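You operate a simulated robot arm through the tools that you are given. There is no shell and no other tool. Be economical: measure what you need, move in short steps, check, and stop when the job is done.

You are at the controls of a simulated two-armed robot. One attempt, no reset.

## Task
Open the delivery drawer, put the orange sponge in the inside of the delivery drawer and shut the drawer again. Turn the side knob to -1. Switch the dryer switch on. Take the white can and leave it on top of the teal leaflets. Turn the unit four knob a to 1. Take the white jar from the green top of unit four and put it on the blue pad. Take the white cloth from the top shelf of unit two and put it on the top shelf by the hall door. Take the lid off the tin on the grey top of unit two and lay it down there. Lift the top guard of unit four open. The order is free. Set down upright: white can, white jar.

The check looks at the end state, three seconds after you hand in, the way a careful person would. Anything else that was tipped, shoved, dropped, spilled or broken makes it a failure. A push-on lid holds only when it is set on centred and level and pressed home; a screw cap is set on level and turned clockwise until tight. Flat cloth is picked up by pressing the open fingertips on it (5 to 10 N) and closing them slowly along it; thin cloth reads only 2 to 8 mm in the jaws.

## Robot
Two 7-joint arms with two-finger parallel grippers on one trunk, on a base that drives. Base frame: it is fixed to the floor where the robot stands at the start and does not move with it; the origin is under the middle of the robot, x ahead of it, y to its left, z up. Units: cm, rad, N and s.
The left shoulder is at the start at [6.2, 19.5, 125.4], the right one opposite. With the tool pointing down near the work surface each hand reaches from about 10 to 66 cm from the robot's upright axis, wherever it stands, measured 20 degrees to its own side. Places, roughly: blue pad (6x6x2 cm) [70, 140, 100]; cloth [250, 500, 75]; delivery drawer [60, 0, 70]; dryer switch [50, -60, 110]; inside of the delivery drawer [70, 0, 70]; orange sponge (8x5x4 cm) [-220, 140, 90]; side knob [-220, 10, 90]; teal leaflets [-200, -250, 75]; tin [200, 475, 100]; top guard of unit four [130, 180, 100]; top shelf by the hall door [530, 530, 160]; unit four knob a [100, 140, 100]; white jar [75, 150, 100]. Payload 1.57 kg a hand.
The tool frame of a hand sits at the grasp point between the pads (the TCP): z along the fingers, y along the line on which they close. The tips reach 3 cm beyond it. Largest opening 11 cm; finger width 2.4, thickness 1.2; the body of the gripper, 4.8 by 11.2 cm, starts 7.8 cm behind the TCP.
Orientation is told as [roll, pitch, yaw] about the base's x, y, z axes, in that order, counted from this pose: with the fingers straight down and closing along the base's y, the tool's x points along the base's -x, its y along +y and its z along -z.

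## Interface
- The arms move only by the tool arm_command. It takes "left_deltas", "right_deltas" or both (then of equal length, played together; a hand with none holds still); each is a list of rows, each a list of 2 entries, a list of its own where there are three numbers: the shift along the base's x, y, z in units of 300 mm (1.0 is 300 mm), then the turn, a rotation vector about the base's x, y, z in units of 180 degrees (1.0 is 180 degrees). In form: [[[tx, ty, tz], [ax, ay, az]], ...]. A call has 1 to 20 rows; each row is the pose to reach, as a shift and turn from the pose commanded when the call began. "left_hand" and "right_hand" are, for a hand that has rows, the closure, from 0 (fully open) to 1 (shut), set as the call begins (left out, the last holds). A call with a number of a shift or a turn outside -1 to 1 is refused whole. A row lasts 0.2 s, in which the tool goes at most 5 cm and 0.15 rad; a call with a longer step from one row to the next is refused whole, and so is a gripper value outside its range. A pose out of reach is approached as far as the arm can. The call stops where the force on the tool passes 40 N (or 10 N more than at its start, if that is more) or the arm is blocked; 0.2 s more then pass. The fingers move at their own pace (about 7.2 cm/s each) and stop on an object; they squeeze with about 30 N. The grip force told is the motor's: it shows also when the fingers shut on nothing. Time passes only in rows, and 0.2 s behind the last, so rows that repeat a pose let the fingers close. The reply holds the time, the measured pose of the TCP, the force on the tool along the base axes, the opening and the grip force, in the units named above and with some noise, with the torque about the TCP (base axes, N m) and any sound that the robot's microphone picked up, and new pictures: "views" is both (left out), scene, wrist or none (wrist: the cameras of the hands that moved).
- Cameras (640 x 400 px; columns grow to the right, rows downward): "scene" is now at [9.45, -3.06, 182.43]; the picture's right is [-0.40, -0.91, -0.00], its down [-0.79, 0.35, -0.51] and it looks along [0.47, -0.21, -0.86] (base axes); focal length 289 px, centre (320, 200). "left" rides on the left gripper at [7, -1.6, -14.1] in its tool frame; the picture's right is [0.23, 0.97, 0.00], its down [-0.85, 0.20, -0.48] and it looks along [-0.47, 0.11, 0.88] (tool axes); focal length 222 px, centre (320, 200). "right" rides on the right gripper at [7, 1.6, -14.1] in its tool frame; the picture's right is [-0.23, 0.97, 0.00], its down [-0.85, -0.20, -0.48] and it looks along [-0.47, -0.11, 0.88] (tool axes); focal length 222 px, centre (320, 200). There is no depth. A picture from a camera that has moved, and an enlarged one, comes with that camera's place and axes in the base frame and with its lens.
- raise_lower(by): slides the trunk up (or, below 0, down) by that many cm; the arms and the scene camera ride with it, the base frame stays. It gives what a move gives, with no picture.
- roll_base(legs): drives the robot by 1 to 6 legs, each [ahead, left, turn to the left] in cm, cm and rad, along the robot's own axes; the way and the turn of a leg run together, so that a leg with both is an arc; at most 150 cm and 3.142 rad a leg. The arms and the cameras ride along, it lands a little off, and it stops where it bumps. It gives what a move gives, and a new picture of the scene camera.
- head_to(pan, tilt): turns the head with the scene camera to pan (to the left, within 1.501 rad either way) and tilt (down, from -0.506 to 1.204), counted from straight ahead of the robot. It gives what a move gives, and a new picture of the scene camera.
- close_up(camera, box): a new picture of the part [left, top, right, bottom] of that camera's present view, enlarged. It takes no simulated time.
- hand_in(): hands the job in; it is judged then, once.

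Work in short steps. Places have to be worked out from the pictures, the camera data and where the tool is seen: move nearer, look again, correct. Check each grasp and each placing, and mend what went wrong. You have 217 turns and 260 pictures in all, those below and enlarged ones among them. Open the grippers and draw the arms clear of the work before you hand the job in, unless the task says otherwise; then end with one line.

The tools are called after "Emit:" as a command line: name --argument value ..., lists and objects as JSON in quotes. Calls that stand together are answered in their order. arm_command: Moves the arms, as the interface text tells. Its arguments: {"type":"object","properties":{"left_deltas":{"type":"array"},"left_hand":{"type":"number"},"right_deltas":{"type":"array"},"right_hand":{"type":"number"},"views":{"type":"string","enum":["both","scene","wrist","none"]}},"required":[]} The other tools are called the same way: raise_lower (by) slides the trunk up or down; roll_base (legs) drives the base; head_to (pan, tilt) turns the head that bears the scene camera; close_up (camera, box) takes an enlarged picture of a part of a camera's view; hand_in () hands the job in.

At the start:

```text
clock: 0.0
left_tool_pos: [45.06, -2.41, 122.71]
left_tcp_rot: [0.002, 0.002, -0.001]
left_contact_force: [0.4, 0.8, 0.0]
left_ft_torque: [0.0, 0.0, 0.0]
left_opening: 10.98
left_grasp_force: 0.2
right_tool_pos: [35.82, -39.72, 133.45]
right_tcp_rot: [0.002, 0.002, -0.002]
right_contact_force: [0.1, 1.1, 0.4]
right_ft_torque: [0.0, 0.02, 0.04]
right_opening: 11.0
right_grasp_force: 0.0
trunk travel left (down, up): [-85.0, 14.0]
robot x, y, heading: [0.16, -0.41, 0.002]
head pan, tilt: [-0.415, 1.033]
```

scene: 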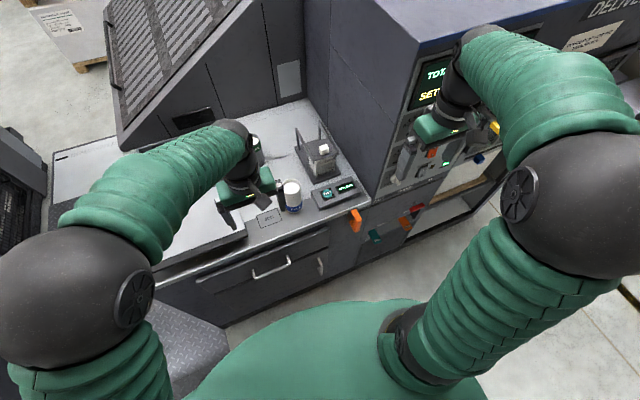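
right: 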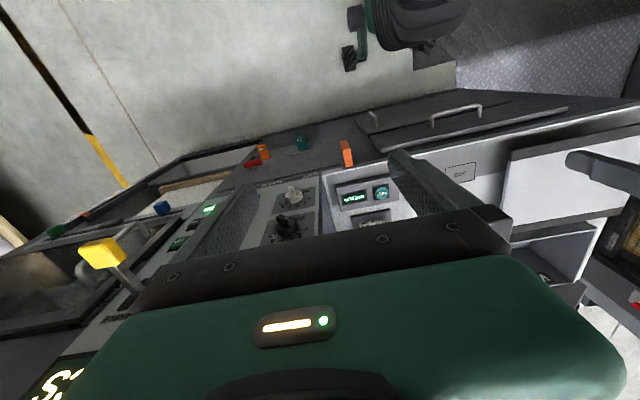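
left: 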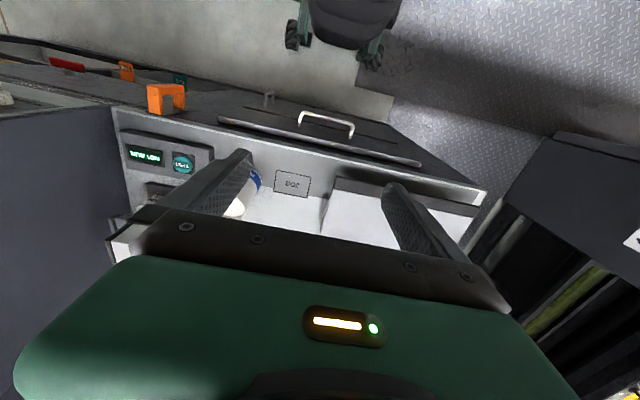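

The picture shows the delivery deck with a white can, a drawer with a handle, switches to the right. I look around with the head first.

Emit:
head_to --pan 0 --tilt 0.7

Emit:
head_to --pan 1.0 --tilt 0.5

Emit:
head_to --pan -0.9 --tilt 0.8

```text
clock: 0.9
left_tool_pos: [44.99, -2.29, 122.72]
left_tcp_rot: [0.0, 0.001, 0.0]
left_contact_force: [-0.6, -0.2, -0.1]
left_ft_torque: [0.01, 0.0, 0.01]
left_opening: 11.02
left_grasp_force: 0.1
right_tool_pos: [35.76, -39.65, 133.73]
right_tcp_rot: [0.001, 0.0, -0.001]
right_contact_force: [0.0, -0.2, 1.1]
right_ft_torque: [0.03, 0.02, 0.0]
right_opening: 11.01
right_grasp_force: 0.1
trunk travel left (down, up): [-85.0, 14.0]
robot x, y, heading: [-0.15, -0.16, -0.002]
head pan, tilt: [0.0, 0.7]
camera scene: at [11.77, -0.33, 184.98], right [0.0, -1.0, 0.0], down [-0.65, 0.0, -0.76], along [0.76, 0.0, -0.65], focal length 289 px, centre (320, 200)
```

scene: 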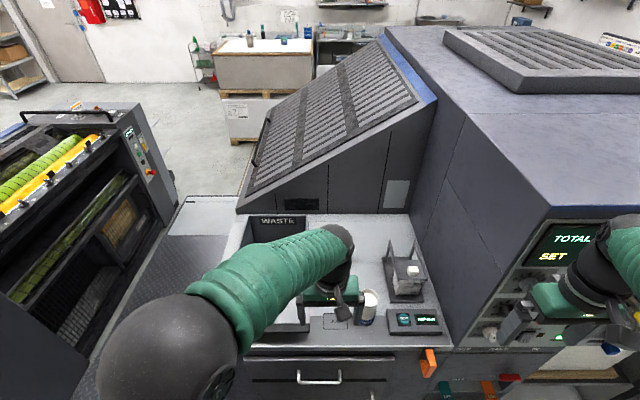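

```text
clock: 2.1
left_tool_pos: [45.01, -2.32, 122.74]
left_tcp_rot: [-0.001, 0.001, 0.0]
left_contact_force: [-0.7, -0.1, 0.5]
left_ft_torque: [0.0, 0.0, 0.0]
left_opening: 11.01
left_grasp_force: 0.1
right_tool_pos: [35.78, -39.6, 133.76]
right_tcp_rot: [0.0, 0.0, 0.001]
right_contact_force: [-0.3, 0.0, 0.2]
right_ft_torque: [0.03, -0.02, -0.01]
right_opening: 10.99
right_grasp_force: 0.1
trunk travel left (down, up): [-85.0, 14.0]
robot x, y, heading: [0.11, -0.16, 0.005]
head pan, tilt: [1.0, 0.499]
camera scene: at [8.21, 7.33, 186.77], right [0.84, -0.54, 0.0], down [-0.26, -0.4, -0.88], along [0.47, 0.74, -0.48], focal length 289 px, centre (320, 200)
```

scene: 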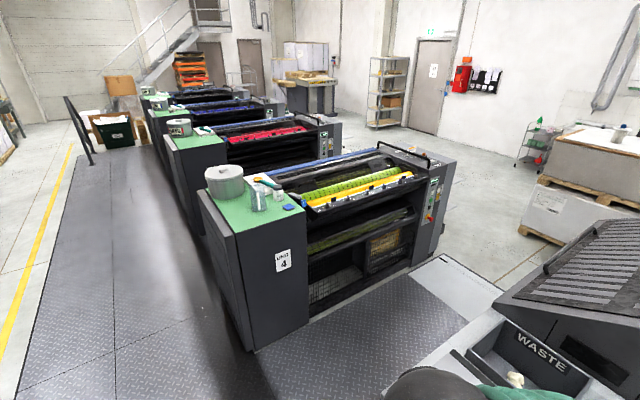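

```text
clock: 4.0
left_tool_pos: [44.88, -2.41, 122.77]
left_tcp_rot: [0.0, -0.001, 0.002]
left_contact_force: [0.5, 0.1, 1.0]
left_ft_torque: [0.0, 0.0, -0.03]
left_opening: 10.99
left_grasp_force: 0.0
right_tool_pos: [35.8, -39.58, 133.54]
right_tcp_rot: [0.002, -0.001, 0.0]
right_contact_force: [-0.9, -0.3, -0.5]
right_ft_torque: [0.04, -0.01, 0.01]
right_opening: 11.0
right_grasp_force: 0.1
trunk travel left (down, up): [-85.0, 14.0]
robot x, y, heading: [0.15, 0.33, 0.003]
head pan, tilt: [-0.901, 0.799]
camera scene: at [8.3, -6.66, 184.16], right [-0.78, -0.62, 0.0], down [-0.45, 0.56, -0.7], along [0.43, -0.55, -0.72], focal length 289 px, centre (320, 200)
```

scene: 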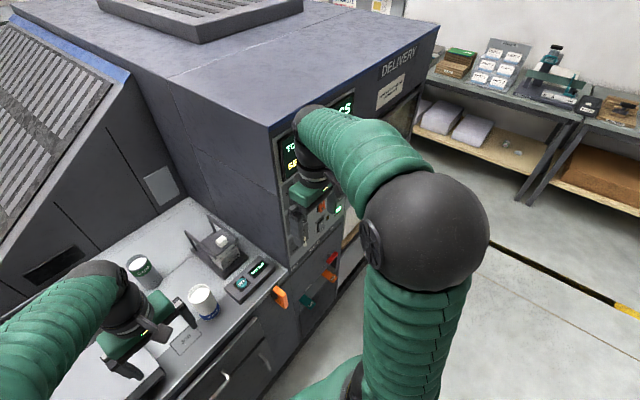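

Two round things stand on the deck; I take closer looks at them and the panel.

Emit:
close_up --camera "scene" --box '[100, 200, 300, 325]'

Emit:
close_up --camera "right" --box '[0, 90, 400, 340]'

```text
3.20 times, centred on (200, 262) of scene
camera zoom: at [8.3, -6.66, 184.16], right [-0.78, -0.62, 0.0], down [-0.45, 0.56, -0.7], along [0.43, -0.55, -0.72], focal length 925 px, centre (704, 0)
```

zoom: 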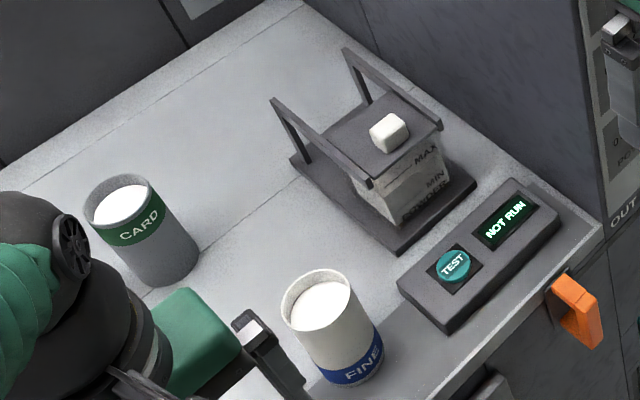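

```text
1.60 times, centred on (200, 215) of right
camera zoom: at [28.8, -37.93, 147.81], right [0.23, 0.97, 0.0], down [0.86, -0.2, 0.48], along [0.47, -0.11, -0.88], focal length 355 px, centre (512, 176)
```

zoom: 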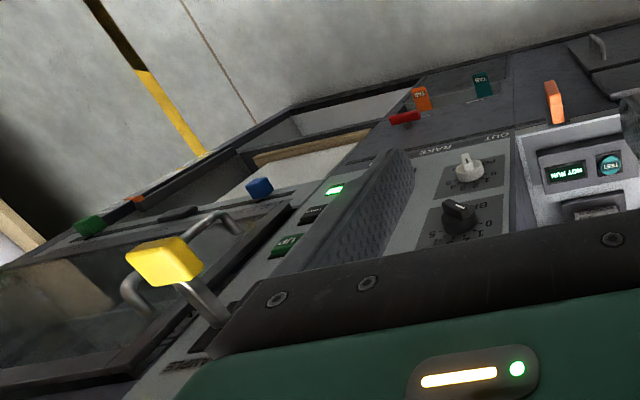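

White can is the "FINE" one with powder, near (59,-14,95). I move the left hand above-behind it for a clear wrist view.

Emit:
arm_command --left_deltas '[[[-0.1, -0.12, 0.03], [0, 0, 0]], [[-0.13, -0.25, 0.06], [0, 0, 0]], [[-0.13, -0.35, 0.06], [0, 0, 0]]]' --views "wrist"

Emit:
head_to --pan -0.3 --tilt 0.95

```text
clock: 4.8
left_tool_pos: [41.15, -13.15, 124.44]
left_tcp_rot: [0.001, -0.001, 0.002]
left_contact_force: [0.4, -0.4, -0.3]
left_ft_torque: [-0.01, 0.05, 0.01]
left_opening: 11.0
left_grasp_force: 0.0
right_tool_pos: [35.87, -39.95, 133.49]
right_tcp_rot: [0.002, 0.002, 0.0]
right_contact_force: [0.3, -0.7, -0.6]
right_ft_torque: [-0.03, 0.0, 0.0]
right_opening: 11.0
right_grasp_force: 0.1
trunk travel left (down, up): [-85.0, 14.0]
robot x, y, heading: [0.41, -0.5, 0.001]
head pan, tilt: [-0.901, 0.799]
camera left: at [34.18, -14.79, 138.59], right [-0.23, 0.97, 0.0], down [0.85, 0.2, 0.48], along [0.47, 0.11, -0.88], focal length 222 px, centre (320, 200)
```

left: 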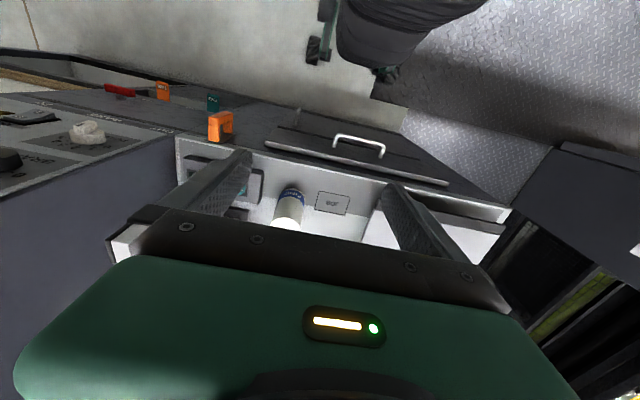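

```text
clock: 5.8
left_tool_pos: [40.99, -12.92, 124.62]
left_tcp_rot: [0.0, 0.001, -0.001]
left_contact_force: [-0.3, 0.7, -0.5]
left_ft_torque: [-0.03, 0.03, 0.0]
left_opening: 10.97
left_grasp_force: 0.1
right_tool_pos: [35.75, -39.77, 133.72]
right_tcp_rot: [0.001, 0.0, 0.001]
right_contact_force: [0.2, 0.1, 0.3]
right_ft_torque: [-0.06, 0.0, -0.01]
right_opening: 10.99
right_grasp_force: 0.1
trunk travel left (down, up): [-85.0, 14.0]
robot x, y, heading: [0.06, 0.12, -0.0]
head pan, tilt: [-0.3, 0.949]
camera scene: at [10.17, -2.62, 183.03], right [-0.3, -0.95, 0.0], down [-0.78, 0.24, -0.58], along [0.56, -0.17, -0.81], focal length 289 px, centre (320, 200)
```

scene: 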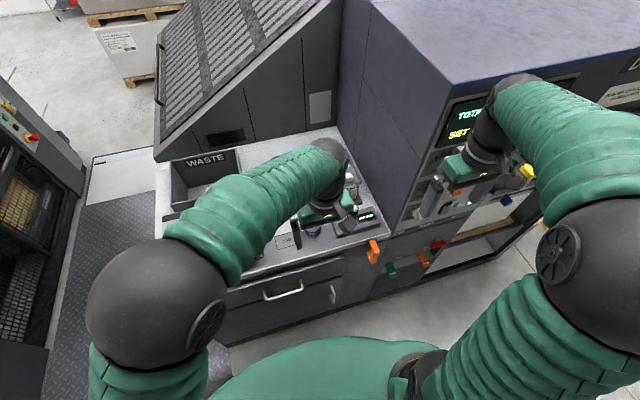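

Can sits around (61,-15), deck near z≈89. I lower towards it and re-measure.

Emit:
arm_command --left_deltas '[[[0.13, -0.04, -0.05], [0, 0, 0]], [[0.28, -0.07, -0.15], [0, 0, 0]], [[0.43, -0.07, -0.25], [0, 0, 0]], [[0.53, -0.07, -0.3], [0, 0, 0]]]' --views "both"

```text
refused: row 2 steps farther than a row can; nothing moved
```

Emit:
arm_command --left_deltas '[[[0.1, -0.04, -0.05], [0, 0, 0]], [[0.22, -0.07, -0.12], [0, 0, 0]], [[0.34, -0.07, -0.19], [0, 0, 0]], [[0.45, -0.07, -0.25], [0, 0, 0]], [[0.53, -0.07, -0.3], [0, 0, 0]]]' --views "both"

```text
clock: 6.5
left_tool_pos: [49.26, -15.84, 132.72]
left_tcp_rot: [-0.14, -0.169, 0.013]
left_contact_force: [0.7, -0.9, 0.2]
left_ft_torque: [0.02, -0.01, 0.01]
left_opening: 11.01
left_grasp_force: 0.1
right_tool_pos: [35.75, -39.55, 133.46]
right_tcp_rot: [-0.001, 0.001, -0.002]
right_contact_force: [0.4, -0.5, -0.1]
right_ft_torque: [-0.02, -0.02, 0.01]
right_opening: 10.99
right_grasp_force: 0.0
trunk travel left (down, up): [-85.0, 14.0]
robot x, y, heading: [-0.28, 0.03, 0.001]
head pan, tilt: [-0.3, 0.949]
stopped in row 3 (left hand): the arm was blocked; the commanded pose is now the measured one
camera scene: at [10.34, -2.56, 182.88], right [-0.3, -0.96, 0.0], down [-0.78, 0.24, -0.58], along [0.55, -0.17, -0.81], focal length 289 px, centre (320, 200)
camera left: at [39.97, -15.75, 145.58], right [-0.21, 0.96, -0.17], down [0.76, 0.27, 0.58], along [0.61, 0.0, -0.79], focal length 222 px, centre (320, 200)
```

scene: 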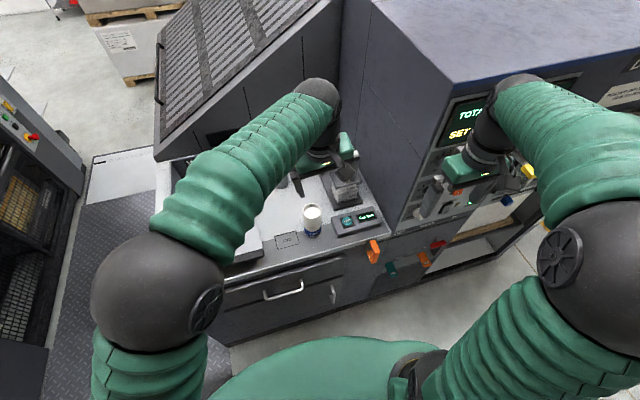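
left: 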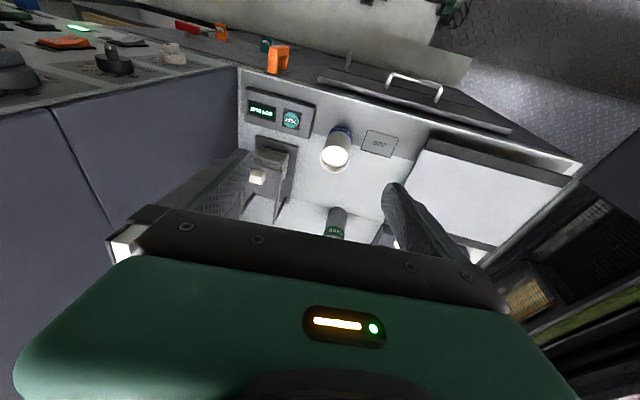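

The left arm ran to its reach; the can rim is at about (61.8,-15.5,101). I draw both hands back, then roll the base right 25 cm.

Emit:
arm_command --left_deltas '[[[-0.1, 0.03, 0.02], [0.02, 0.03, 0]], [[-0.2, 0.06, 0.02], [0.04, 0.05, 0]], [[-0.27, 0.1, 0.02], [0.045, 0.054, -0.004]]]' --right_deltas '[[[-0.12, 0, 0.0], [0, 0, 0]], [[-0.24, 0, 0.0], [0, 0, 0]], [[-0.36, 0.0, 0.0], [0, 0, 0]]]' --views "none"

Emit:
roll_base --legs '[[0, -25, 0]]'

```text
clock: 7.3
left_tool_pos: [40.42, -13.26, 132.78]
left_tcp_rot: [0.012, 0.01, -0.02]
left_contact_force: [-0.7, 0.2, -0.1]
left_ft_torque: [0.02, -0.01, -0.01]
left_opening: 11.0
left_grasp_force: 0.1
right_tool_pos: [24.43, -39.58, 133.61]
right_tcp_rot: [0.001, -0.004, 0.002]
right_contact_force: [-0.5, 0.2, 1.1]
right_ft_torque: [-0.02, -0.03, 0.02]
right_opening: 11.0
right_grasp_force: 0.1
trunk travel left (down, up): [-85.0, 14.0]
robot x, y, heading: [-0.01, -0.54, -0.0]
head pan, tilt: [-0.3, 0.949]
```

```text
clock: 9.1
left_tool_pos: [40.8, -37.71, 133.0]
left_tcp_rot: [0.006, 0.008, -0.014]
left_contact_force: [0.0, -0.3, 1.3]
left_ft_torque: [0.02, 0.07, -0.01]
left_opening: 10.99
left_grasp_force: 0.0
right_tool_pos: [24.87, -64.12, 133.74]
right_tcp_rot: [-0.005, 0.0, 0.002]
right_contact_force: [-0.2, 0.4, 0.6]
right_ft_torque: [0.01, 0.04, 0.0]
right_opening: 11.02
right_grasp_force: 0.0
trunk travel left (down, up): [-85.0, 14.0]
robot x, y, heading: [-0.25, -25.11, -0.004]
head pan, tilt: [-0.3, 0.949]
camera scene: at [10.11, -27.24, 183.02], right [-0.3, -0.95, 0.0], down [-0.78, 0.24, -0.58], along [0.56, -0.17, -0.81], focal length 289 px, centre (320, 200)
```

scene: 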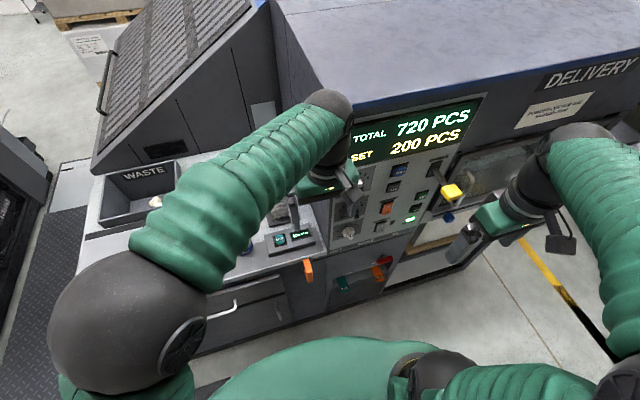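

Now I bring the left hand to behind the can at (52,-15.5,118).

Emit:
arm_command --left_deltas '[[[-0.05, 0.13, -0.05], [0, 0, 0]], [[-0.05, 0.28, -0.05], [0, 0, 0]], [[-0.05, 0.43, -0.05], [0, 0, 0]], [[-0.05, 0.58, -0.07], [0, 0, 0]], [[0, 0.7, -0.12], [0, 0, 0]], [[0.13, 0.74, -0.16], [0, 0, 0]], [[0.25, 0.74, -0.25], [0, 0, 0.004]], [[0.36, 0.74, -0.33], [0, 0, 0.004]], [[0.45, 0.74, -0.43], [0, 0, 0.004]]]' --views "both"

```text
clock: 11.1
left_tool_pos: [54.49, -15.49, 120.08]
left_tcp_rot: [0.005, 0.01, -0.004]
left_contact_force: [-0.2, 0.6, 0.2]
left_ft_torque: [-0.01, 0.04, 0.03]
left_opening: 11.01
left_grasp_force: 0.0
right_tool_pos: [25.05, -64.17, 133.65]
right_tcp_rot: [-0.002, 0.001, -0.001]
right_contact_force: [0.9, 0.3, 0.3]
right_ft_torque: [0.0, 0.02, 0.0]
right_opening: 11.02
right_grasp_force: 0.0
trunk travel left (down, up): [-85.0, 14.0]
robot x, y, heading: [0.0, -25.25, 0.0]
head pan, tilt: [-0.3, 0.949]
camera scene: at [10.46, -27.32, 183.0], right [-0.3, -0.96, 0.0], down [-0.78, 0.24, -0.58], along [0.55, -0.17, -0.81], focal length 289 px, centre (320, 200)
camera left: at [47.69, -17.25, 134.22], right [-0.22, 0.97, 0.01], down [0.86, 0.19, 0.47], along [0.46, 0.11, -0.88], focal length 222 px, centre (320, 200)
```

scene: 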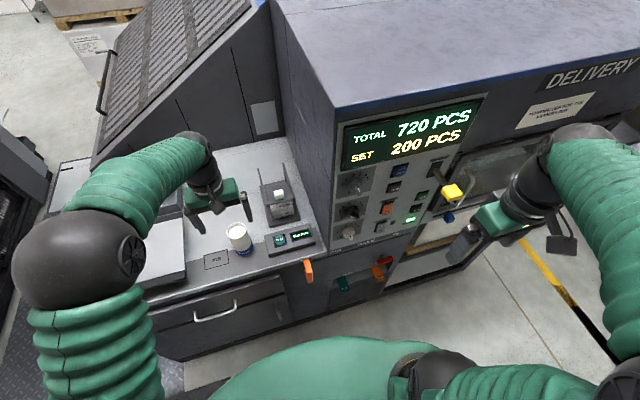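
left: 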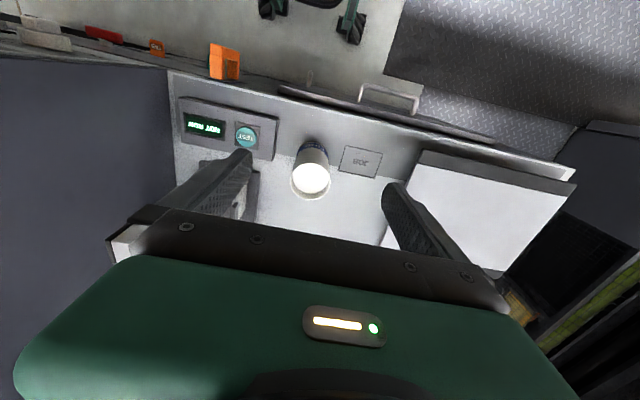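

Rim centre confirmed at (62,-15.4,101), Ø≈6.5. I narrow the fingers to 9 cm (panel is near), descend around it.

Emit:
arm_command --left_deltas '[[[0.12, 0.0, -0.05], [0, 0, 0]], [[0.25, 0.0, -0.12], [0, 0, 0]], [[0.25, 0, -0.26], [0, 0, 0]], [[0.25, 0, -0.4], [0, 0, 0]], [[0.25, 0, -0.45], [0, 0, 0]]]' --left_hand 0.18 --views "both"

```text
clock: 12.3
left_tool_pos: [61.96, -15.67, 106.58]
left_tcp_rot: [0.008, 0.01, -0.004]
left_contact_force: [0.9, -0.2, -0.3]
left_ft_torque: [0.02, -0.04, 0.01]
left_opening: 8.99
left_grasp_force: 0.1
right_tool_pos: [24.91, -64.4, 133.7]
right_tcp_rot: [-0.004, 0.001, -0.001]
right_contact_force: [0.6, 0.4, 0.7]
right_ft_torque: [0.01, 0.01, 0.01]
right_opening: 11.03
right_grasp_force: 0.1
trunk travel left (down, up): [-85.0, 14.0]
robot x, y, heading: [-0.2, -25.14, -0.001]
head pan, tilt: [-0.3, 0.949]
camera scene: at [10.42, -27.54, 183.0], right [-0.3, -0.95, 0.0], down [-0.78, 0.24, -0.58], along [0.55, -0.17, -0.81], focal length 289 px, centre (320, 200)
camera left: at [55.09, -17.44, 120.68], right [-0.22, 0.97, 0.01], down [0.86, 0.19, 0.47], along [0.46, 0.11, -0.88], focal length 222 px, centre (320, 200)
```

scene: 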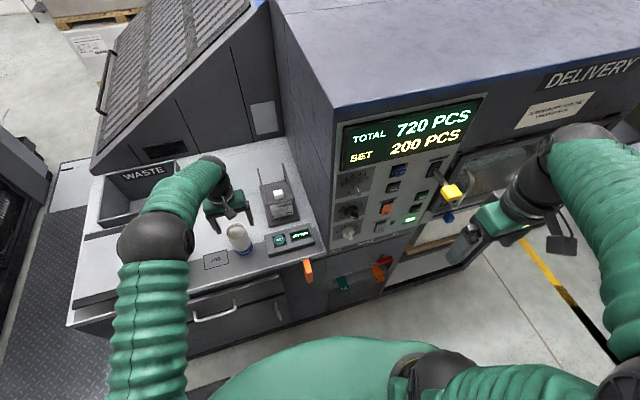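
left: 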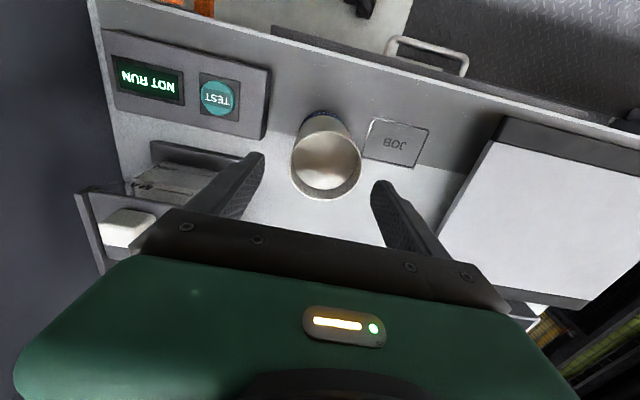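

Alignment checks out (rim at 61.7,-15.2). I descend 7.5 cm and close.

Emit:
arm_command --left_deltas '[[[-0.01, 0.01, -0.13], [0, 0, 0]], [[-0.01, 0.01, -0.255], [0, 0, 0]]]' --views "none"

Emit:
arm_command --left_deltas '[[[0, 0, 0], [0, 0, 0]], [[0, 0, 0], [0, 0, 0]], [[0, 0, 0], [0, 0, 0]], [[0, 0, 0.03], [0, 0, 0]], [[0, 0, 0.12], [0, 0, 0]], [[0, 0, 0.24], [0, 0, 0]]]' --left_hand 0.7 --views "both"

```text
clock: 12.9
left_tool_pos: [61.79, -15.27, 98.91]
left_tcp_rot: [0.007, 0.01, -0.004]
left_contact_force: [-0.2, 1.5, -0.4]
left_ft_torque: [0.0, -0.01, -0.02]
left_opening: 9.02
left_grasp_force: 0.2
right_tool_pos: [24.91, -64.37, 133.64]
right_tcp_rot: [-0.003, 0.002, 0.001]
right_contact_force: [0.2, 0.8, -0.4]
right_ft_torque: [0.01, 0.04, 0.01]
right_opening: 11.01
right_grasp_force: 0.1
trunk travel left (down, up): [-85.0, 14.0]
robot x, y, heading: [0.18, -25.22, -0.007]
head pan, tilt: [-0.3, 0.949]
```

```text
clock: 14.3
left_tool_pos: [61.6, -15.35, 106.26]
left_tcp_rot: [0.005, 0.008, -0.002]
left_contact_force: [-0.4, 0.1, -2.1]
left_ft_torque: [-0.02, -0.02, 0.0]
left_opening: 6.12
left_grasp_force: 29.7
right_tool_pos: [24.69, -64.38, 133.81]
right_tcp_rot: [-0.003, -0.001, 0.0]
right_contact_force: [-0.9, 0.5, 0.3]
right_ft_torque: [-0.04, 0.0, 0.01]
right_opening: 11.02
right_grasp_force: 0.0
trunk travel left (down, up): [-85.0, 14.0]
robot x, y, heading: [0.36, -25.18, -0.002]
head pan, tilt: [-0.3, 0.949]
camera scene: at [10.1, -27.55, 183.01], right [-0.3, -0.95, 0.0], down [-0.78, 0.24, -0.58], along [0.56, -0.17, -0.81], focal length 289 px, centre (320, 200)
camera left: at [54.59, -17.17, 120.38], right [-0.22, 0.97, 0.01], down [0.86, 0.19, 0.47], along [0.46, 0.11, -0.88], focal length 222 px, centre (320, 200)
```

scene: 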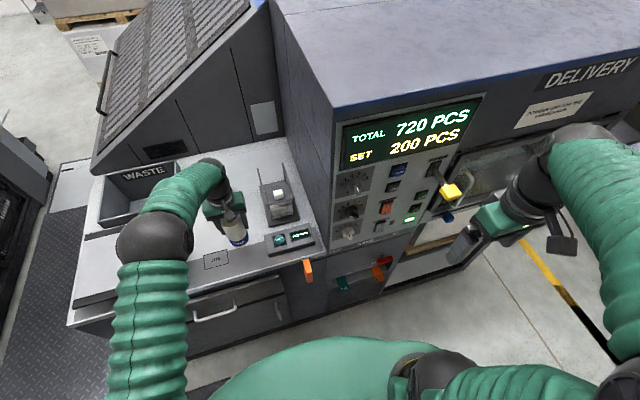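
left: 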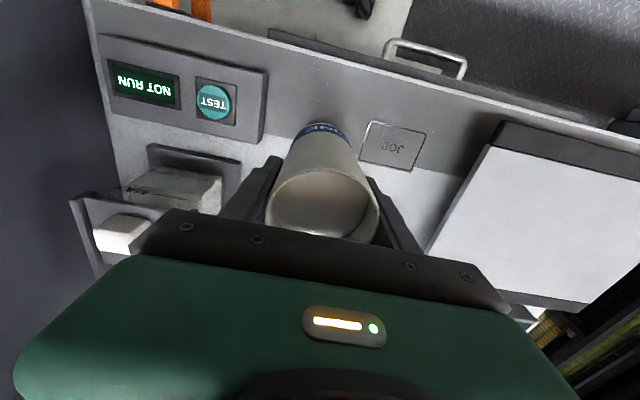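

Can held. I lift and draw it in to the robot, and look at the panel.

Emit:
arm_command --left_deltas '[[[0, 0.0, 0.12], [0, 0, 0]], [[-0.02, 0.0, 0.24], [0, 0, 0]], [[-0.1, 0.0, 0.35], [0, 0, 0]], [[-0.22, 0.0, 0.42], [0, 0, 0]], [[-0.36, 0, 0.45], [0, 0, 0]], [[-0.5, 0, 0.45], [0, 0, 0]], [[-0.64, 0, 0.45], [0, 0, 0]], [[-0.78, 0, 0.45], [0, 0, 0]]]' --views "none"

Emit:
head_to --pan -0.5 --tilt 0.75

Emit:
close_up --camera "scene" --box '[180, 100, 400, 240]'

```text
clock: 16.1
left_tool_pos: [38.02, -15.48, 119.81]
left_tcp_rot: [0.007, 0.007, -0.003]
left_contact_force: [0.0, 0.0, -1.1]
left_ft_torque: [-0.01, -0.03, -0.02]
left_opening: 6.11
left_grasp_force: 30.4
right_tool_pos: [24.53, -64.4, 133.79]
right_tcp_rot: [-0.002, -0.001, 0.0]
right_contact_force: [0.3, 0.2, 0.0]
right_ft_torque: [-0.01, 0.0, 0.0]
right_opening: 10.99
right_grasp_force: 0.0
trunk travel left (down, up): [-85.0, 14.0]
robot x, y, heading: [0.19, -25.0, 0.002]
head pan, tilt: [-0.3, 0.949]
```

```text
clock: 16.8
left_tool_pos: [38.17, -15.41, 119.72]
left_tcp_rot: [0.007, 0.006, -0.004]
left_contact_force: [-0.1, 0.0, -0.7]
left_ft_torque: [0.03, 0.02, -0.01]
left_opening: 6.13
left_grasp_force: 30.0
right_tool_pos: [24.73, -64.45, 133.78]
right_tcp_rot: [-0.005, 0.0, -0.001]
right_contact_force: [-0.5, -0.3, 0.0]
right_ft_torque: [-0.01, 0.0, 0.02]
right_opening: 11.01
right_grasp_force: 0.1
trunk travel left (down, up): [-85.0, 14.0]
robot x, y, heading: [0.44, -25.09, -0.007]
head pan, tilt: [-0.499, 0.75]
camera scene: at [10.3, -29.35, 184.57], right [-0.48, -0.88, 0.0], down [-0.6, 0.33, -0.73], along [0.64, -0.35, -0.68], focal length 289 px, centre (320, 200)
```

scene: 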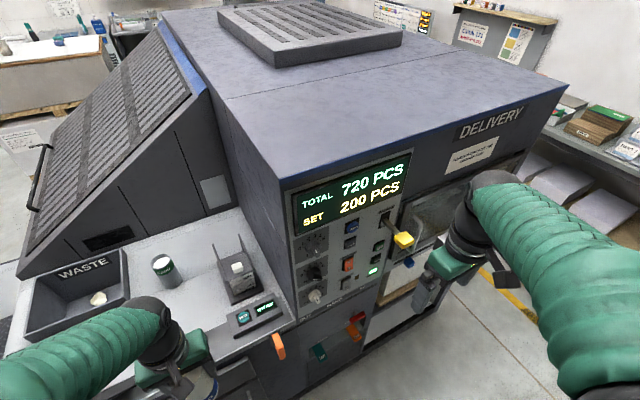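

```text
2.86 times, centred on (290, 170) of scene
camera zoom: at [10.3, -29.35, 184.57], right [-0.48, -0.88, 0.0], down [-0.6, 0.33, -0.73], along [0.64, -0.35, -0.68], focal length 826 px, centre (406, 286)
```

zoom: 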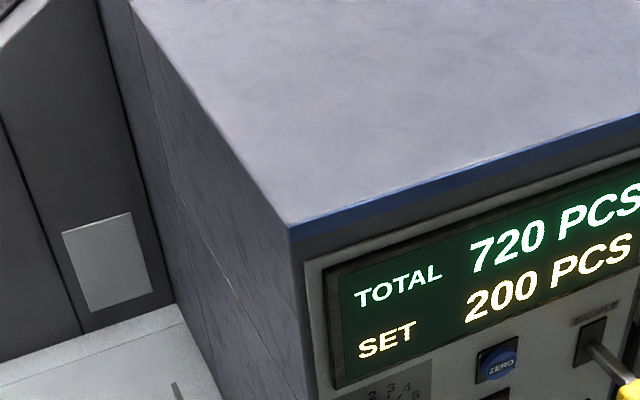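

The panel lies at scene pixels x 290–420, y 200–310; I enlarge it.

Emit:
close_up --camera "scene" --box '[280, 205, 440, 305]'

```text
4.00 times, centred on (360, 255) of scene
camera zoom: at [10.3, -29.35, 184.57], right [-0.48, -0.88, 0.0], down [-0.6, 0.33, -0.73], along [0.64, -0.35, -0.68], focal length 1157 px, centre (160, -20)
```

zoom: 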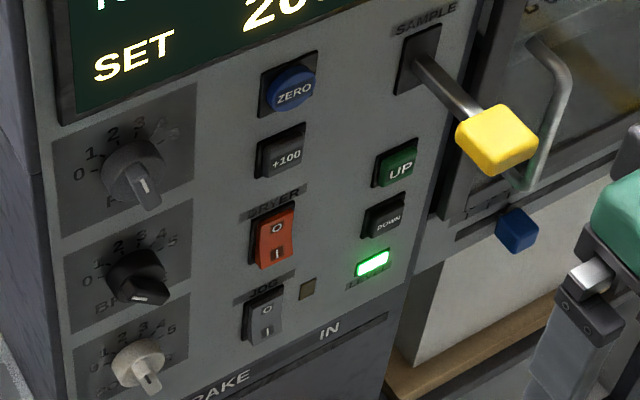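

The dryer rocker (I at bottom) is near (50.5,-61.3), I-half at z≈108.7. I shut the right hand, swing it to point forward and come before it.

Emit:
arm_command --right_deltas '[[[0.04, 0.01, -0.05], [0, -0.045, 0]], [[0.08, 0.02, -0.12], [0, -0.09, 0]], [[0.12, 0.03, -0.2], [0, -0.135, 0]], [[0.16, 0.04, -0.28], [0, -0.18, 0]], [[0.2, 0.05, -0.36], [0, -0.225, 0]], [[0.24, 0.06, -0.44], [0, -0.27, 0]], [[0.28, 0.07, -0.52], [0, -0.315, 0]], [[0.32, 0.08, -0.6], [0, -0.36, 0]], [[0.34, 0.09, -0.68], [0, -0.405, 0]], [[0.36, 0.1, -0.76], [0, -0.45, 0]], [[0.38, 0.1, -0.83], [0, -0.495, 0]]]' --right_hand 1 --views "both"

```text
clock: 19.2
left_tool_pos: [38.35, -15.72, 119.67]
left_tcp_rot: [0.009, 0.01, -0.005]
left_contact_force: [0.0, 0.2, -1.8]
left_ft_torque: [0.01, -0.01, 0.02]
left_opening: 6.14
left_grasp_force: 30.3
right_tool_pos: [42.48, -66.45, 135.92]
right_tcp_rot: [0.112, -1.548, -0.106]
right_contact_force: [-0.5, -1.1, -0.5]
right_ft_torque: [0.0, 0.04, -0.01]
right_opening: 0.01
right_grasp_force: 20.9
right hand out of reach, approached as far as the arm can: row 4, 5, 6, 7, 8, 9, 10, 11
trunk travel left (down, up): [-85.0, 14.0]
robot x, y, heading: [0.13, -24.91, -0.004]
head pan, tilt: [-0.499, 0.75]
camera scene: at [10.6, -29.7, 184.54], right [-0.48, -0.88, 0.0], down [-0.6, 0.33, -0.73], along [0.64, -0.35, -0.68], focal length 289 px, centre (320, 200)
camera right: at [28.24, -64.81, 129.25], right [0.0, 0.97, 0.23], down [-0.46, -0.2, 0.86], along [0.89, -0.1, 0.45], focal length 222 px, centre (320, 200)
```

scene: 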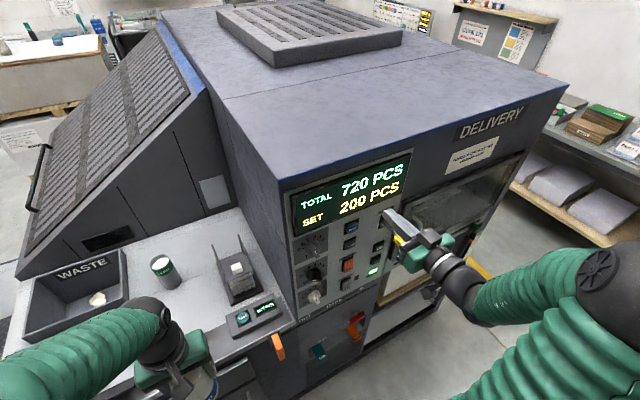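
right: 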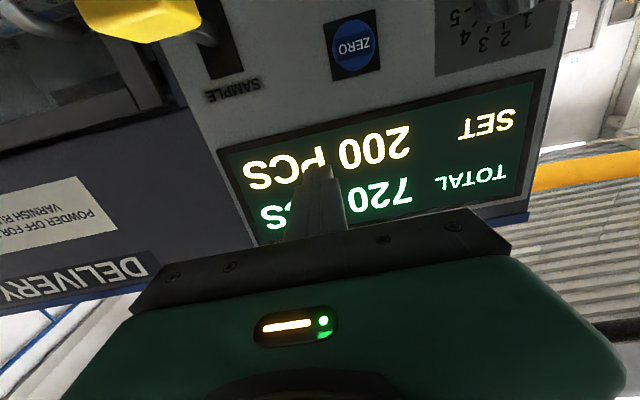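

The arm is too folded for that height; I shift the hand left, bring the can hand in, and will lower the trunk instead.

Emit:
arm_command --right_deltas '[[[-0.03, 0.08, 0], [-0.02, 0, 0.017]], [[-0.06, 0.17, 0], [-0.035, 0, 0.034]]]' --left_deltas '[[[-0.1, 0.05, 0], [0, 0, 0]], [[-0.22, 0.1, 0], [0, 0, 0]]]' --views "none"

```text
clock: 19.8
left_tool_pos: [31.28, -12.29, 119.75]
left_tcp_rot: [0.005, 0.004, -0.002]
left_contact_force: [0.0, 0.6, -0.9]
left_ft_torque: [-0.05, -0.03, 0.01]
left_opening: 6.14
left_grasp_force: 30.7
right_tool_pos: [41.58, -63.87, 136.33]
right_tcp_rot: [-1.416, -1.459, 1.521]
right_contact_force: [-0.5, 0.2, -0.5]
right_ft_torque: [0.01, 0.01, -0.03]
right_opening: 0.01
right_grasp_force: 21.1
right hand out of reach, approached as far as the arm can: row 1, 2
trunk travel left (down, up): [-85.0, 14.0]
robot x, y, heading: [-0.1, -25.34, -0.003]
head pan, tilt: [-0.499, 0.75]
```

I lower the trunk 27 cm so the fingertip comes to rocker height.

Emit:
raise_lower --by -27

Emit:
arm_command --right_deltas '[[[0, 0.02, 0], [0, 0, 0]]]' --views "both"

```text
clock: 22.6
left_tool_pos: [31.56, -12.35, 92.75]
left_tcp_rot: [0.007, 0.008, -0.004]
left_contact_force: [0.3, 0.5, -1.7]
left_ft_torque: [0.01, 0.0, -0.03]
left_opening: 6.14
left_grasp_force: 30.4
right_tool_pos: [41.96, -64.08, 109.0]
right_tcp_rot: [-1.384, -1.46, 1.488]
right_contact_force: [0.3, 0.6, -0.4]
right_ft_torque: [-0.02, -0.05, 0.0]
right_opening: 0.02
right_grasp_force: 20.4
trunk travel left (down, up): [-58.0, 41.0]
robot x, y, heading: [0.28, -25.43, -0.002]
head pan, tilt: [-0.499, 0.75]
```

```text
clock: 23.0
left_tool_pos: [31.68, -12.36, 92.73]
left_tcp_rot: [0.007, 0.009, -0.003]
left_contact_force: [-0.4, -0.2, -1.4]
left_ft_torque: [-0.01, 0.01, 0.01]
left_opening: 6.13
left_grasp_force: 30.4
right_tool_pos: [41.98, -63.98, 109.03]
right_tcp_rot: [-1.385, -1.46, 1.49]
right_contact_force: [-0.8, -0.3, 0.2]
right_ft_torque: [0.01, 0.0, 0.02]
right_opening: 0.0
right_grasp_force: 21.4
right hand out of reach, approached as far as the arm can: row 1
trunk travel left (down, up): [-58.0, 41.0]
robot x, y, heading: [-0.13, -24.71, -0.003]
head pan, tilt: [-0.499, 0.75]
camera scene: at [10.4, -29.36, 157.57], right [-0.48, -0.88, 0.0], down [-0.6, 0.33, -0.73], along [0.64, -0.35, -0.68], focal length 289 px, centre (320, 200)
camera right: at [27.68, -64.58, 102.3], right [-0.1, 0.99, 0.12], down [-0.45, -0.15, 0.88], along [0.89, 0.03, 0.46], focal length 222 px, centre (320, 200)
```

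scene: 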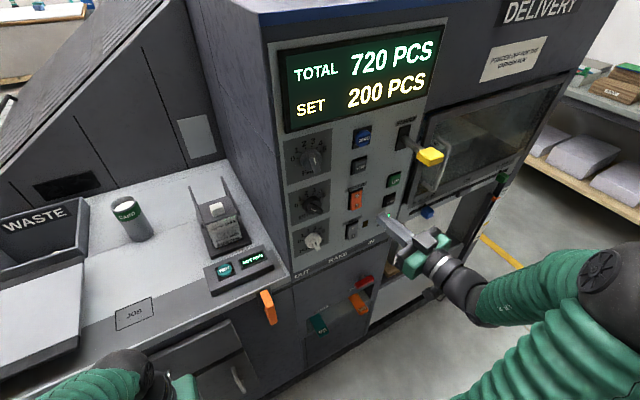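
right: 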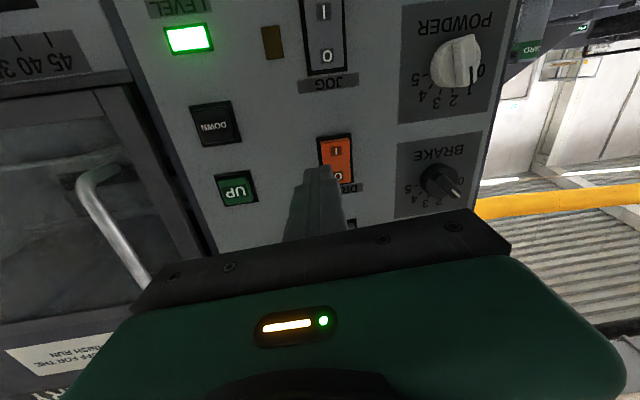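

Rocker's I half confirmed at (50.5,-61.3,108.6); the tip is at about (45,-63.7,109). I roll the base 2.3 cm left and lower 0.4.

Emit:
roll_base --legs '[[0, 2.3, 0]]'

Emit:
raise_lower --by -0.5

Emit:
arm_command --right_deltas '[[[0.04, 0, 0], [0, 0, 0]], [[0.08, 0, 0], [0, 0, 0]]]' --views "wrist"

```text
clock: 23.8
left_tool_pos: [31.53, -10.79, 92.83]
left_tcp_rot: [0.014, 0.008, -0.006]
left_contact_force: [0.3, -0.4, -1.0]
left_ft_torque: [0.04, 0.02, -0.01]
left_opening: 6.15
left_grasp_force: 30.2
right_tool_pos: [42.0, -62.63, 108.77]
right_tcp_rot: [-1.381, -1.468, 1.482]
right_contact_force: [-0.9, -0.2, -0.6]
right_ft_torque: [-0.04, -0.02, 0.04]
right_opening: 0.0
right_grasp_force: 21.0
trunk travel left (down, up): [-58.0, 41.0]
robot x, y, heading: [-0.23, -22.85, -0.008]
head pan, tilt: [-0.499, 0.75]
camera scene: at [10.39, -27.83, 157.55], right [-0.48, -0.88, 0.0], down [-0.6, 0.33, -0.73], along [0.64, -0.35, -0.68], focal length 289 px, centre (320, 200)
```

scene: 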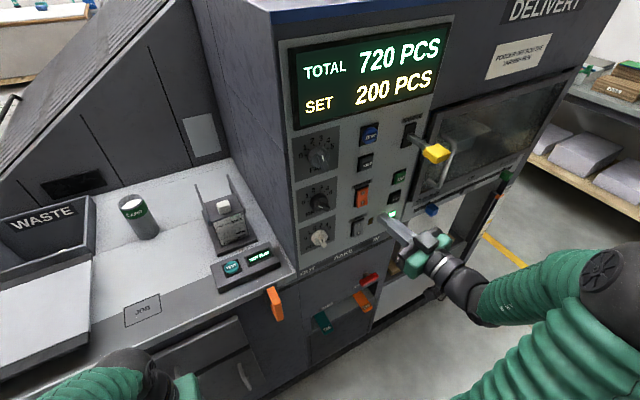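

```text
clock: 24.3
left_tool_pos: [31.52, -9.62, 92.17]
left_tcp_rot: [0.0, 0.009, -0.007]
left_contact_force: [-0.6, -0.3, -1.4]
left_ft_torque: [-0.03, 0.0, 0.0]
left_opening: 6.12
left_grasp_force: 29.9
right_tool_pos: [41.94, -61.28, 108.82]
right_tcp_rot: [-1.391, -1.455, 1.494]
right_contact_force: [-0.6, -0.2, -0.3]
right_ft_torque: [-0.01, 0.01, -0.01]
right_opening: 0.0
right_grasp_force: 21.2
trunk travel left (down, up): [-57.5, 41.5]
robot x, y, heading: [0.45, -22.73, -0.0]
head pan, tilt: [-0.499, 0.75]
```

```text
clock: 24.9
left_tool_pos: [31.64, -10.23, 92.16]
left_tcp_rot: [0.006, 0.009, -0.004]
left_contact_force: [0.5, 0.3, -2.2]
left_ft_torque: [-0.01, 0.0, -0.01]
left_opening: 6.14
left_grasp_force: 30.2
right_tool_pos: [44.3, -61.75, 108.8]
right_tcp_rot: [-1.364, -1.459, 1.463]
right_contact_force: [0.0, -0.4, -0.9]
right_ft_torque: [0.03, -0.01, -0.02]
right_opening: 0.0
right_grasp_force: 21.3
right hand out of reach, approached as far as the arm can: row 2
trunk travel left (down, up): [-57.5, 41.5]
robot x, y, heading: [0.03, -22.93, -0.005]
head pan, tilt: [-0.499, 0.75]
camera right: at [30.0, -62.28, 102.12], right [-0.1, 0.99, 0.12], down [-0.45, -0.15, 0.88], along [0.89, 0.03, 0.45], focal length 222 px, centre (320, 200)
```

right: 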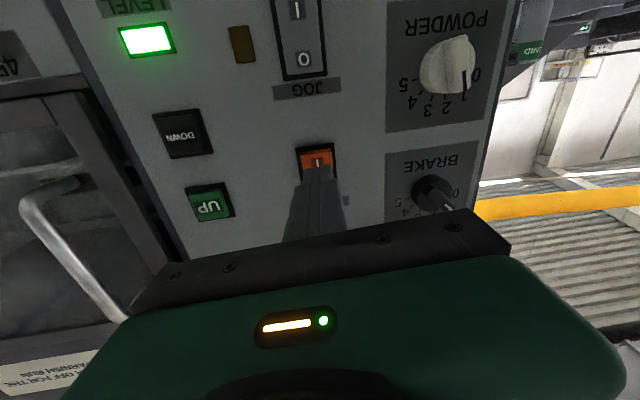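

Tip lies before the I half; I lower 0.6 more and push ahead with the arm.

Emit:
raise_lower --by -0.7

Emit:
arm_command --right_deltas '[[[0.04, 0, 0], [0, 0, 0]], [[0.08, 0, 0], [0, 0, 0]], [[0.12, 0, 0], [0, 0, 0]], [[0.14, 0, 0], [0, 0, 0]]]' --views "wrist"

```text
clock: 25.5
left_tool_pos: [31.54, -10.87, 91.63]
left_tcp_rot: [0.012, 0.008, -0.009]
left_contact_force: [-0.2, -0.7, -2.0]
left_ft_torque: [0.04, 0.01, 0.04]
left_opening: 6.11
left_grasp_force: 30.0
right_tool_pos: [44.33, -62.59, 108.05]
right_tcp_rot: [-1.357, -1.466, 1.457]
right_contact_force: [-0.3, -0.2, -0.3]
right_ft_torque: [0.02, -0.01, -0.01]
right_opening: 0.0
right_grasp_force: 21.2
trunk travel left (down, up): [-56.8, 42.2]
robot x, y, heading: [0.13, -23.0, -0.001]
head pan, tilt: [-0.499, 0.75]
```

```text
clock: 26.5
left_tool_pos: [31.23, -10.66, 91.6]
left_tcp_rot: [0.01, 0.004, -0.007]
left_contact_force: [0.3, 0.9, -1.8]
left_ft_torque: [0.03, -0.01, -0.01]
left_opening: 6.11
left_grasp_force: 30.4
right_tool_pos: [47.54, -61.73, 108.97]
right_tcp_rot: [-1.325, -1.466, 1.421]
right_contact_force: [-29.0, -1.0, -12.5]
right_ft_torque: [0.12, 0.16, -0.19]
right_opening: 0.0
right_grasp_force: 21.3
right hand out of reach, approached as far as the arm can: row 2, 3, 4
trunk travel left (down, up): [-56.8, 42.2]
robot x, y, heading: [-0.52, -23.29, -0.003]
head pan, tilt: [-0.499, 0.75]
heard: click, click
camera right: at [33.19, -62.21, 102.25], right [-0.09, 0.99, 0.13], down [-0.44, -0.15, 0.88], along [0.89, 0.02, 0.45], focal length 222 px, centre (320, 200)
```

right: 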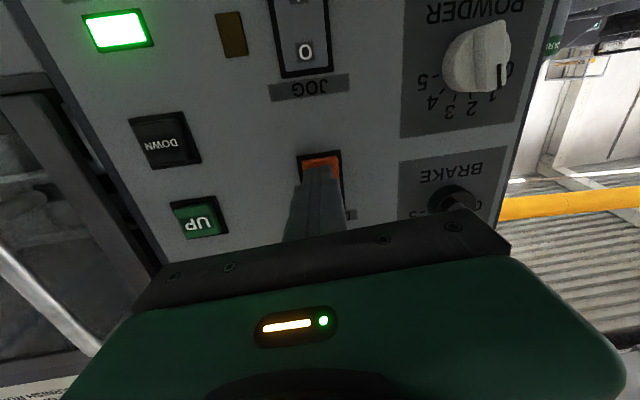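

Two clicks were heard; I draw back and look at the rocker.

Emit:
arm_command --right_deltas '[[[-0.1, 0, 0], [0, 0, 0]], [[-0.2, 0, 0], [0, 0, 0]], [[-0.28, -0.1, 0], [0, 0, 0]]]' --views "wrist"

Emit:
close_up --camera "scene" --box '[290, 120, 450, 220]'

```text
clock: 27.3
left_tool_pos: [31.42, -10.72, 91.75]
left_tcp_rot: [0.011, 0.007, -0.005]
left_contact_force: [0.0, -0.5, -0.5]
left_ft_torque: [0.0, 0.0, -0.01]
left_opening: 6.12
left_grasp_force: 30.4
right_tool_pos: [39.73, -64.74, 108.96]
right_tcp_rot: [-1.352, -1.463, 1.456]
right_contact_force: [0.3, -0.1, -0.2]
right_ft_torque: [0.01, -0.03, 0.04]
right_opening: 0.0
right_grasp_force: 21.3
trunk travel left (down, up): [-56.8, 42.2]
robot x, y, heading: [-0.29, -22.98, 0.001]
head pan, tilt: [-0.499, 0.75]
camera right: at [25.46, -65.26, 102.27], right [-0.1, 0.99, 0.12], down [-0.44, -0.15, 0.88], along [0.89, 0.03, 0.45], focal length 222 px, centre (320, 200)
```

right: 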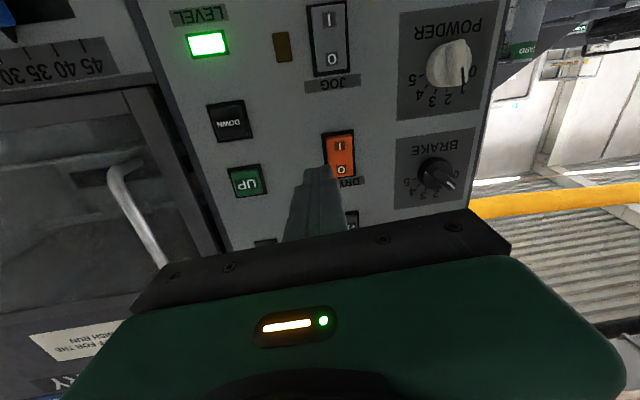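

```text
4.00 times, centred on (370, 170) of scene
camera zoom: at [10.46, -27.42, 156.36], right [-0.48, -0.88, 0.0], down [-0.6, 0.33, -0.73], along [0.64, -0.35, -0.68], focal length 1157 px, centre (120, 320)
```

zoom: 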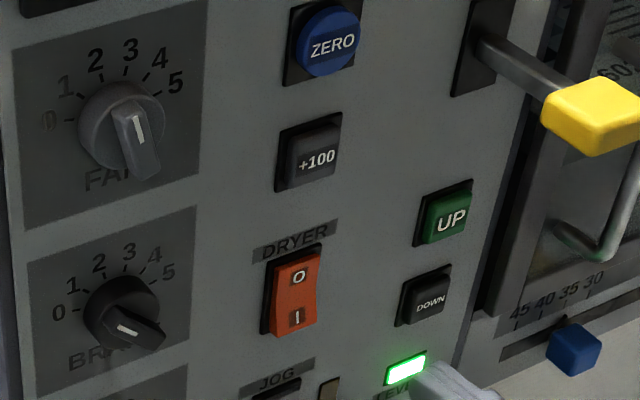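

I enlarge the rocker further to judge its state.

Emit:
close_up --camera "scene" --box '[350, 178, 382, 208]'

Emit:
close_up --camera "right" --box '[290, 110, 380, 180]'

```text
13.33 times, centred on (366, 193) of scene
camera zoom: at [10.46, -27.42, 156.36], right [-0.48, -0.88, 0.0], down [-0.6, 0.33, -0.73], along [0.64, -0.35, -0.68], focal length 3855 px, centre (-293, 293)
```

zoom: 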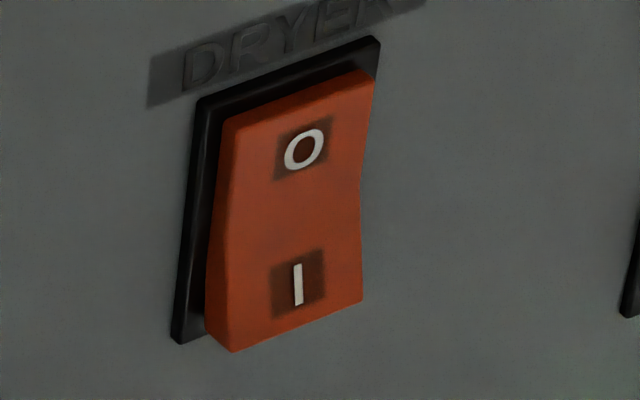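

```text
5.71 times, centred on (335, 145) of right
camera zoom: at [25.46, -65.26, 102.27], right [-0.1, 0.99, 0.12], down [-0.44, -0.15, 0.88], along [0.89, 0.03, 0.45], focal length 1269 px, centre (234, 514)
```

zoom: 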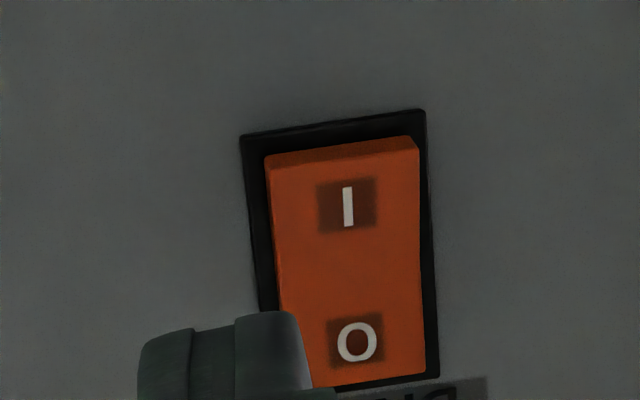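

Still off (I half protrudes): the tip slid up and toggled it back. I go lower (z 107.6) and bring the base 5 cm nearer so the arm stays within reach.

Emit:
raise_lower --by -1.4

Emit:
arm_command --right_deltas '[[[-0.05, 0.06, 0], [0, 0, 0]], [[-0.07, 0.12, 0], [0, 0, 0]]]' --views "none"

Emit:
roll_base --legs '[[6, 0, 0]]'

```text
clock: 27.9
left_tool_pos: [31.63, -10.58, 90.19]
left_tcp_rot: [0.01, 0.009, -0.008]
left_contact_force: [0.4, 0.5, -1.3]
left_ft_torque: [0.01, -0.01, -0.03]
left_opening: 6.1
left_grasp_force: 30.1
right_tool_pos: [39.69, -64.64, 107.71]
right_tcp_rot: [-1.361, -1.463, 1.461]
right_contact_force: [-0.1, -0.5, 0.2]
right_ft_torque: [-0.02, -0.01, -0.04]
right_opening: 0.01
right_grasp_force: 21.2
trunk travel left (down, up): [-55.4, 43.6]
robot x, y, heading: [-0.26, -22.92, -0.005]
head pan, tilt: [-0.499, 0.75]
```

```text
clock: 28.5
left_tool_pos: [31.61, -10.47, 90.11]
left_tcp_rot: [0.009, 0.008, -0.005]
left_contact_force: [0.5, 0.7, -0.5]
left_ft_torque: [0.0, 0.01, 0.0]
left_opening: 6.14
left_grasp_force: 29.9
right_tool_pos: [38.5, -63.22, 107.74]
right_tcp_rot: [-1.358, -1.461, 1.461]
right_contact_force: [-0.4, -0.8, -0.9]
right_ft_torque: [0.02, -0.01, -0.01]
right_opening: 0.0
right_grasp_force: 20.7
right hand out of reach, approached as far as the arm can: row 1, 2
trunk travel left (down, up): [-55.4, 43.6]
robot x, y, heading: [-0.34, -22.52, 0.0]
head pan, tilt: [-0.499, 0.75]
```

```text
clock: 29.5
left_tool_pos: [37.38, -10.59, 90.19]
left_tcp_rot: [0.009, 0.007, -0.006]
left_contact_force: [1.3, -0.3, -1.4]
left_ft_torque: [0.02, -0.02, -0.01]
left_opening: 6.1
left_grasp_force: 29.9
right_tool_pos: [44.06, -63.5, 107.7]
right_tcp_rot: [-1.376, -1.463, 1.478]
right_contact_force: [-0.3, 1.0, -0.5]
right_ft_torque: [-0.02, -0.01, 0.0]
right_opening: 0.03
right_grasp_force: 21.1
trunk travel left (down, up): [-55.4, 43.6]
robot x, y, heading: [6.17, -22.91, -0.002]
head pan, tilt: [-0.499, 0.75]
camera scene: at [16.04, -27.24, 154.99], right [-0.48, -0.88, 0.0], down [-0.6, 0.33, -0.73], along [0.64, -0.35, -0.68], focal length 289 px, centre (320, 200)
```

scene: 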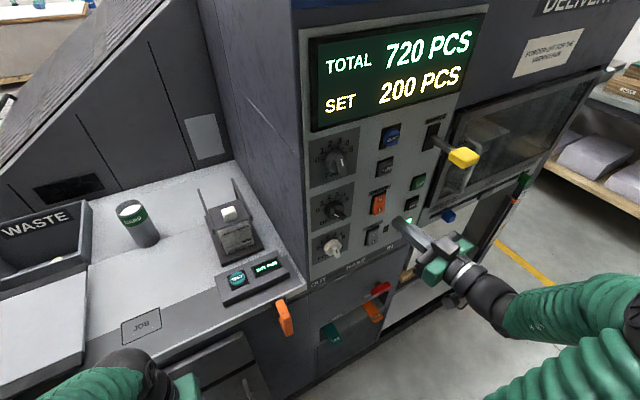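

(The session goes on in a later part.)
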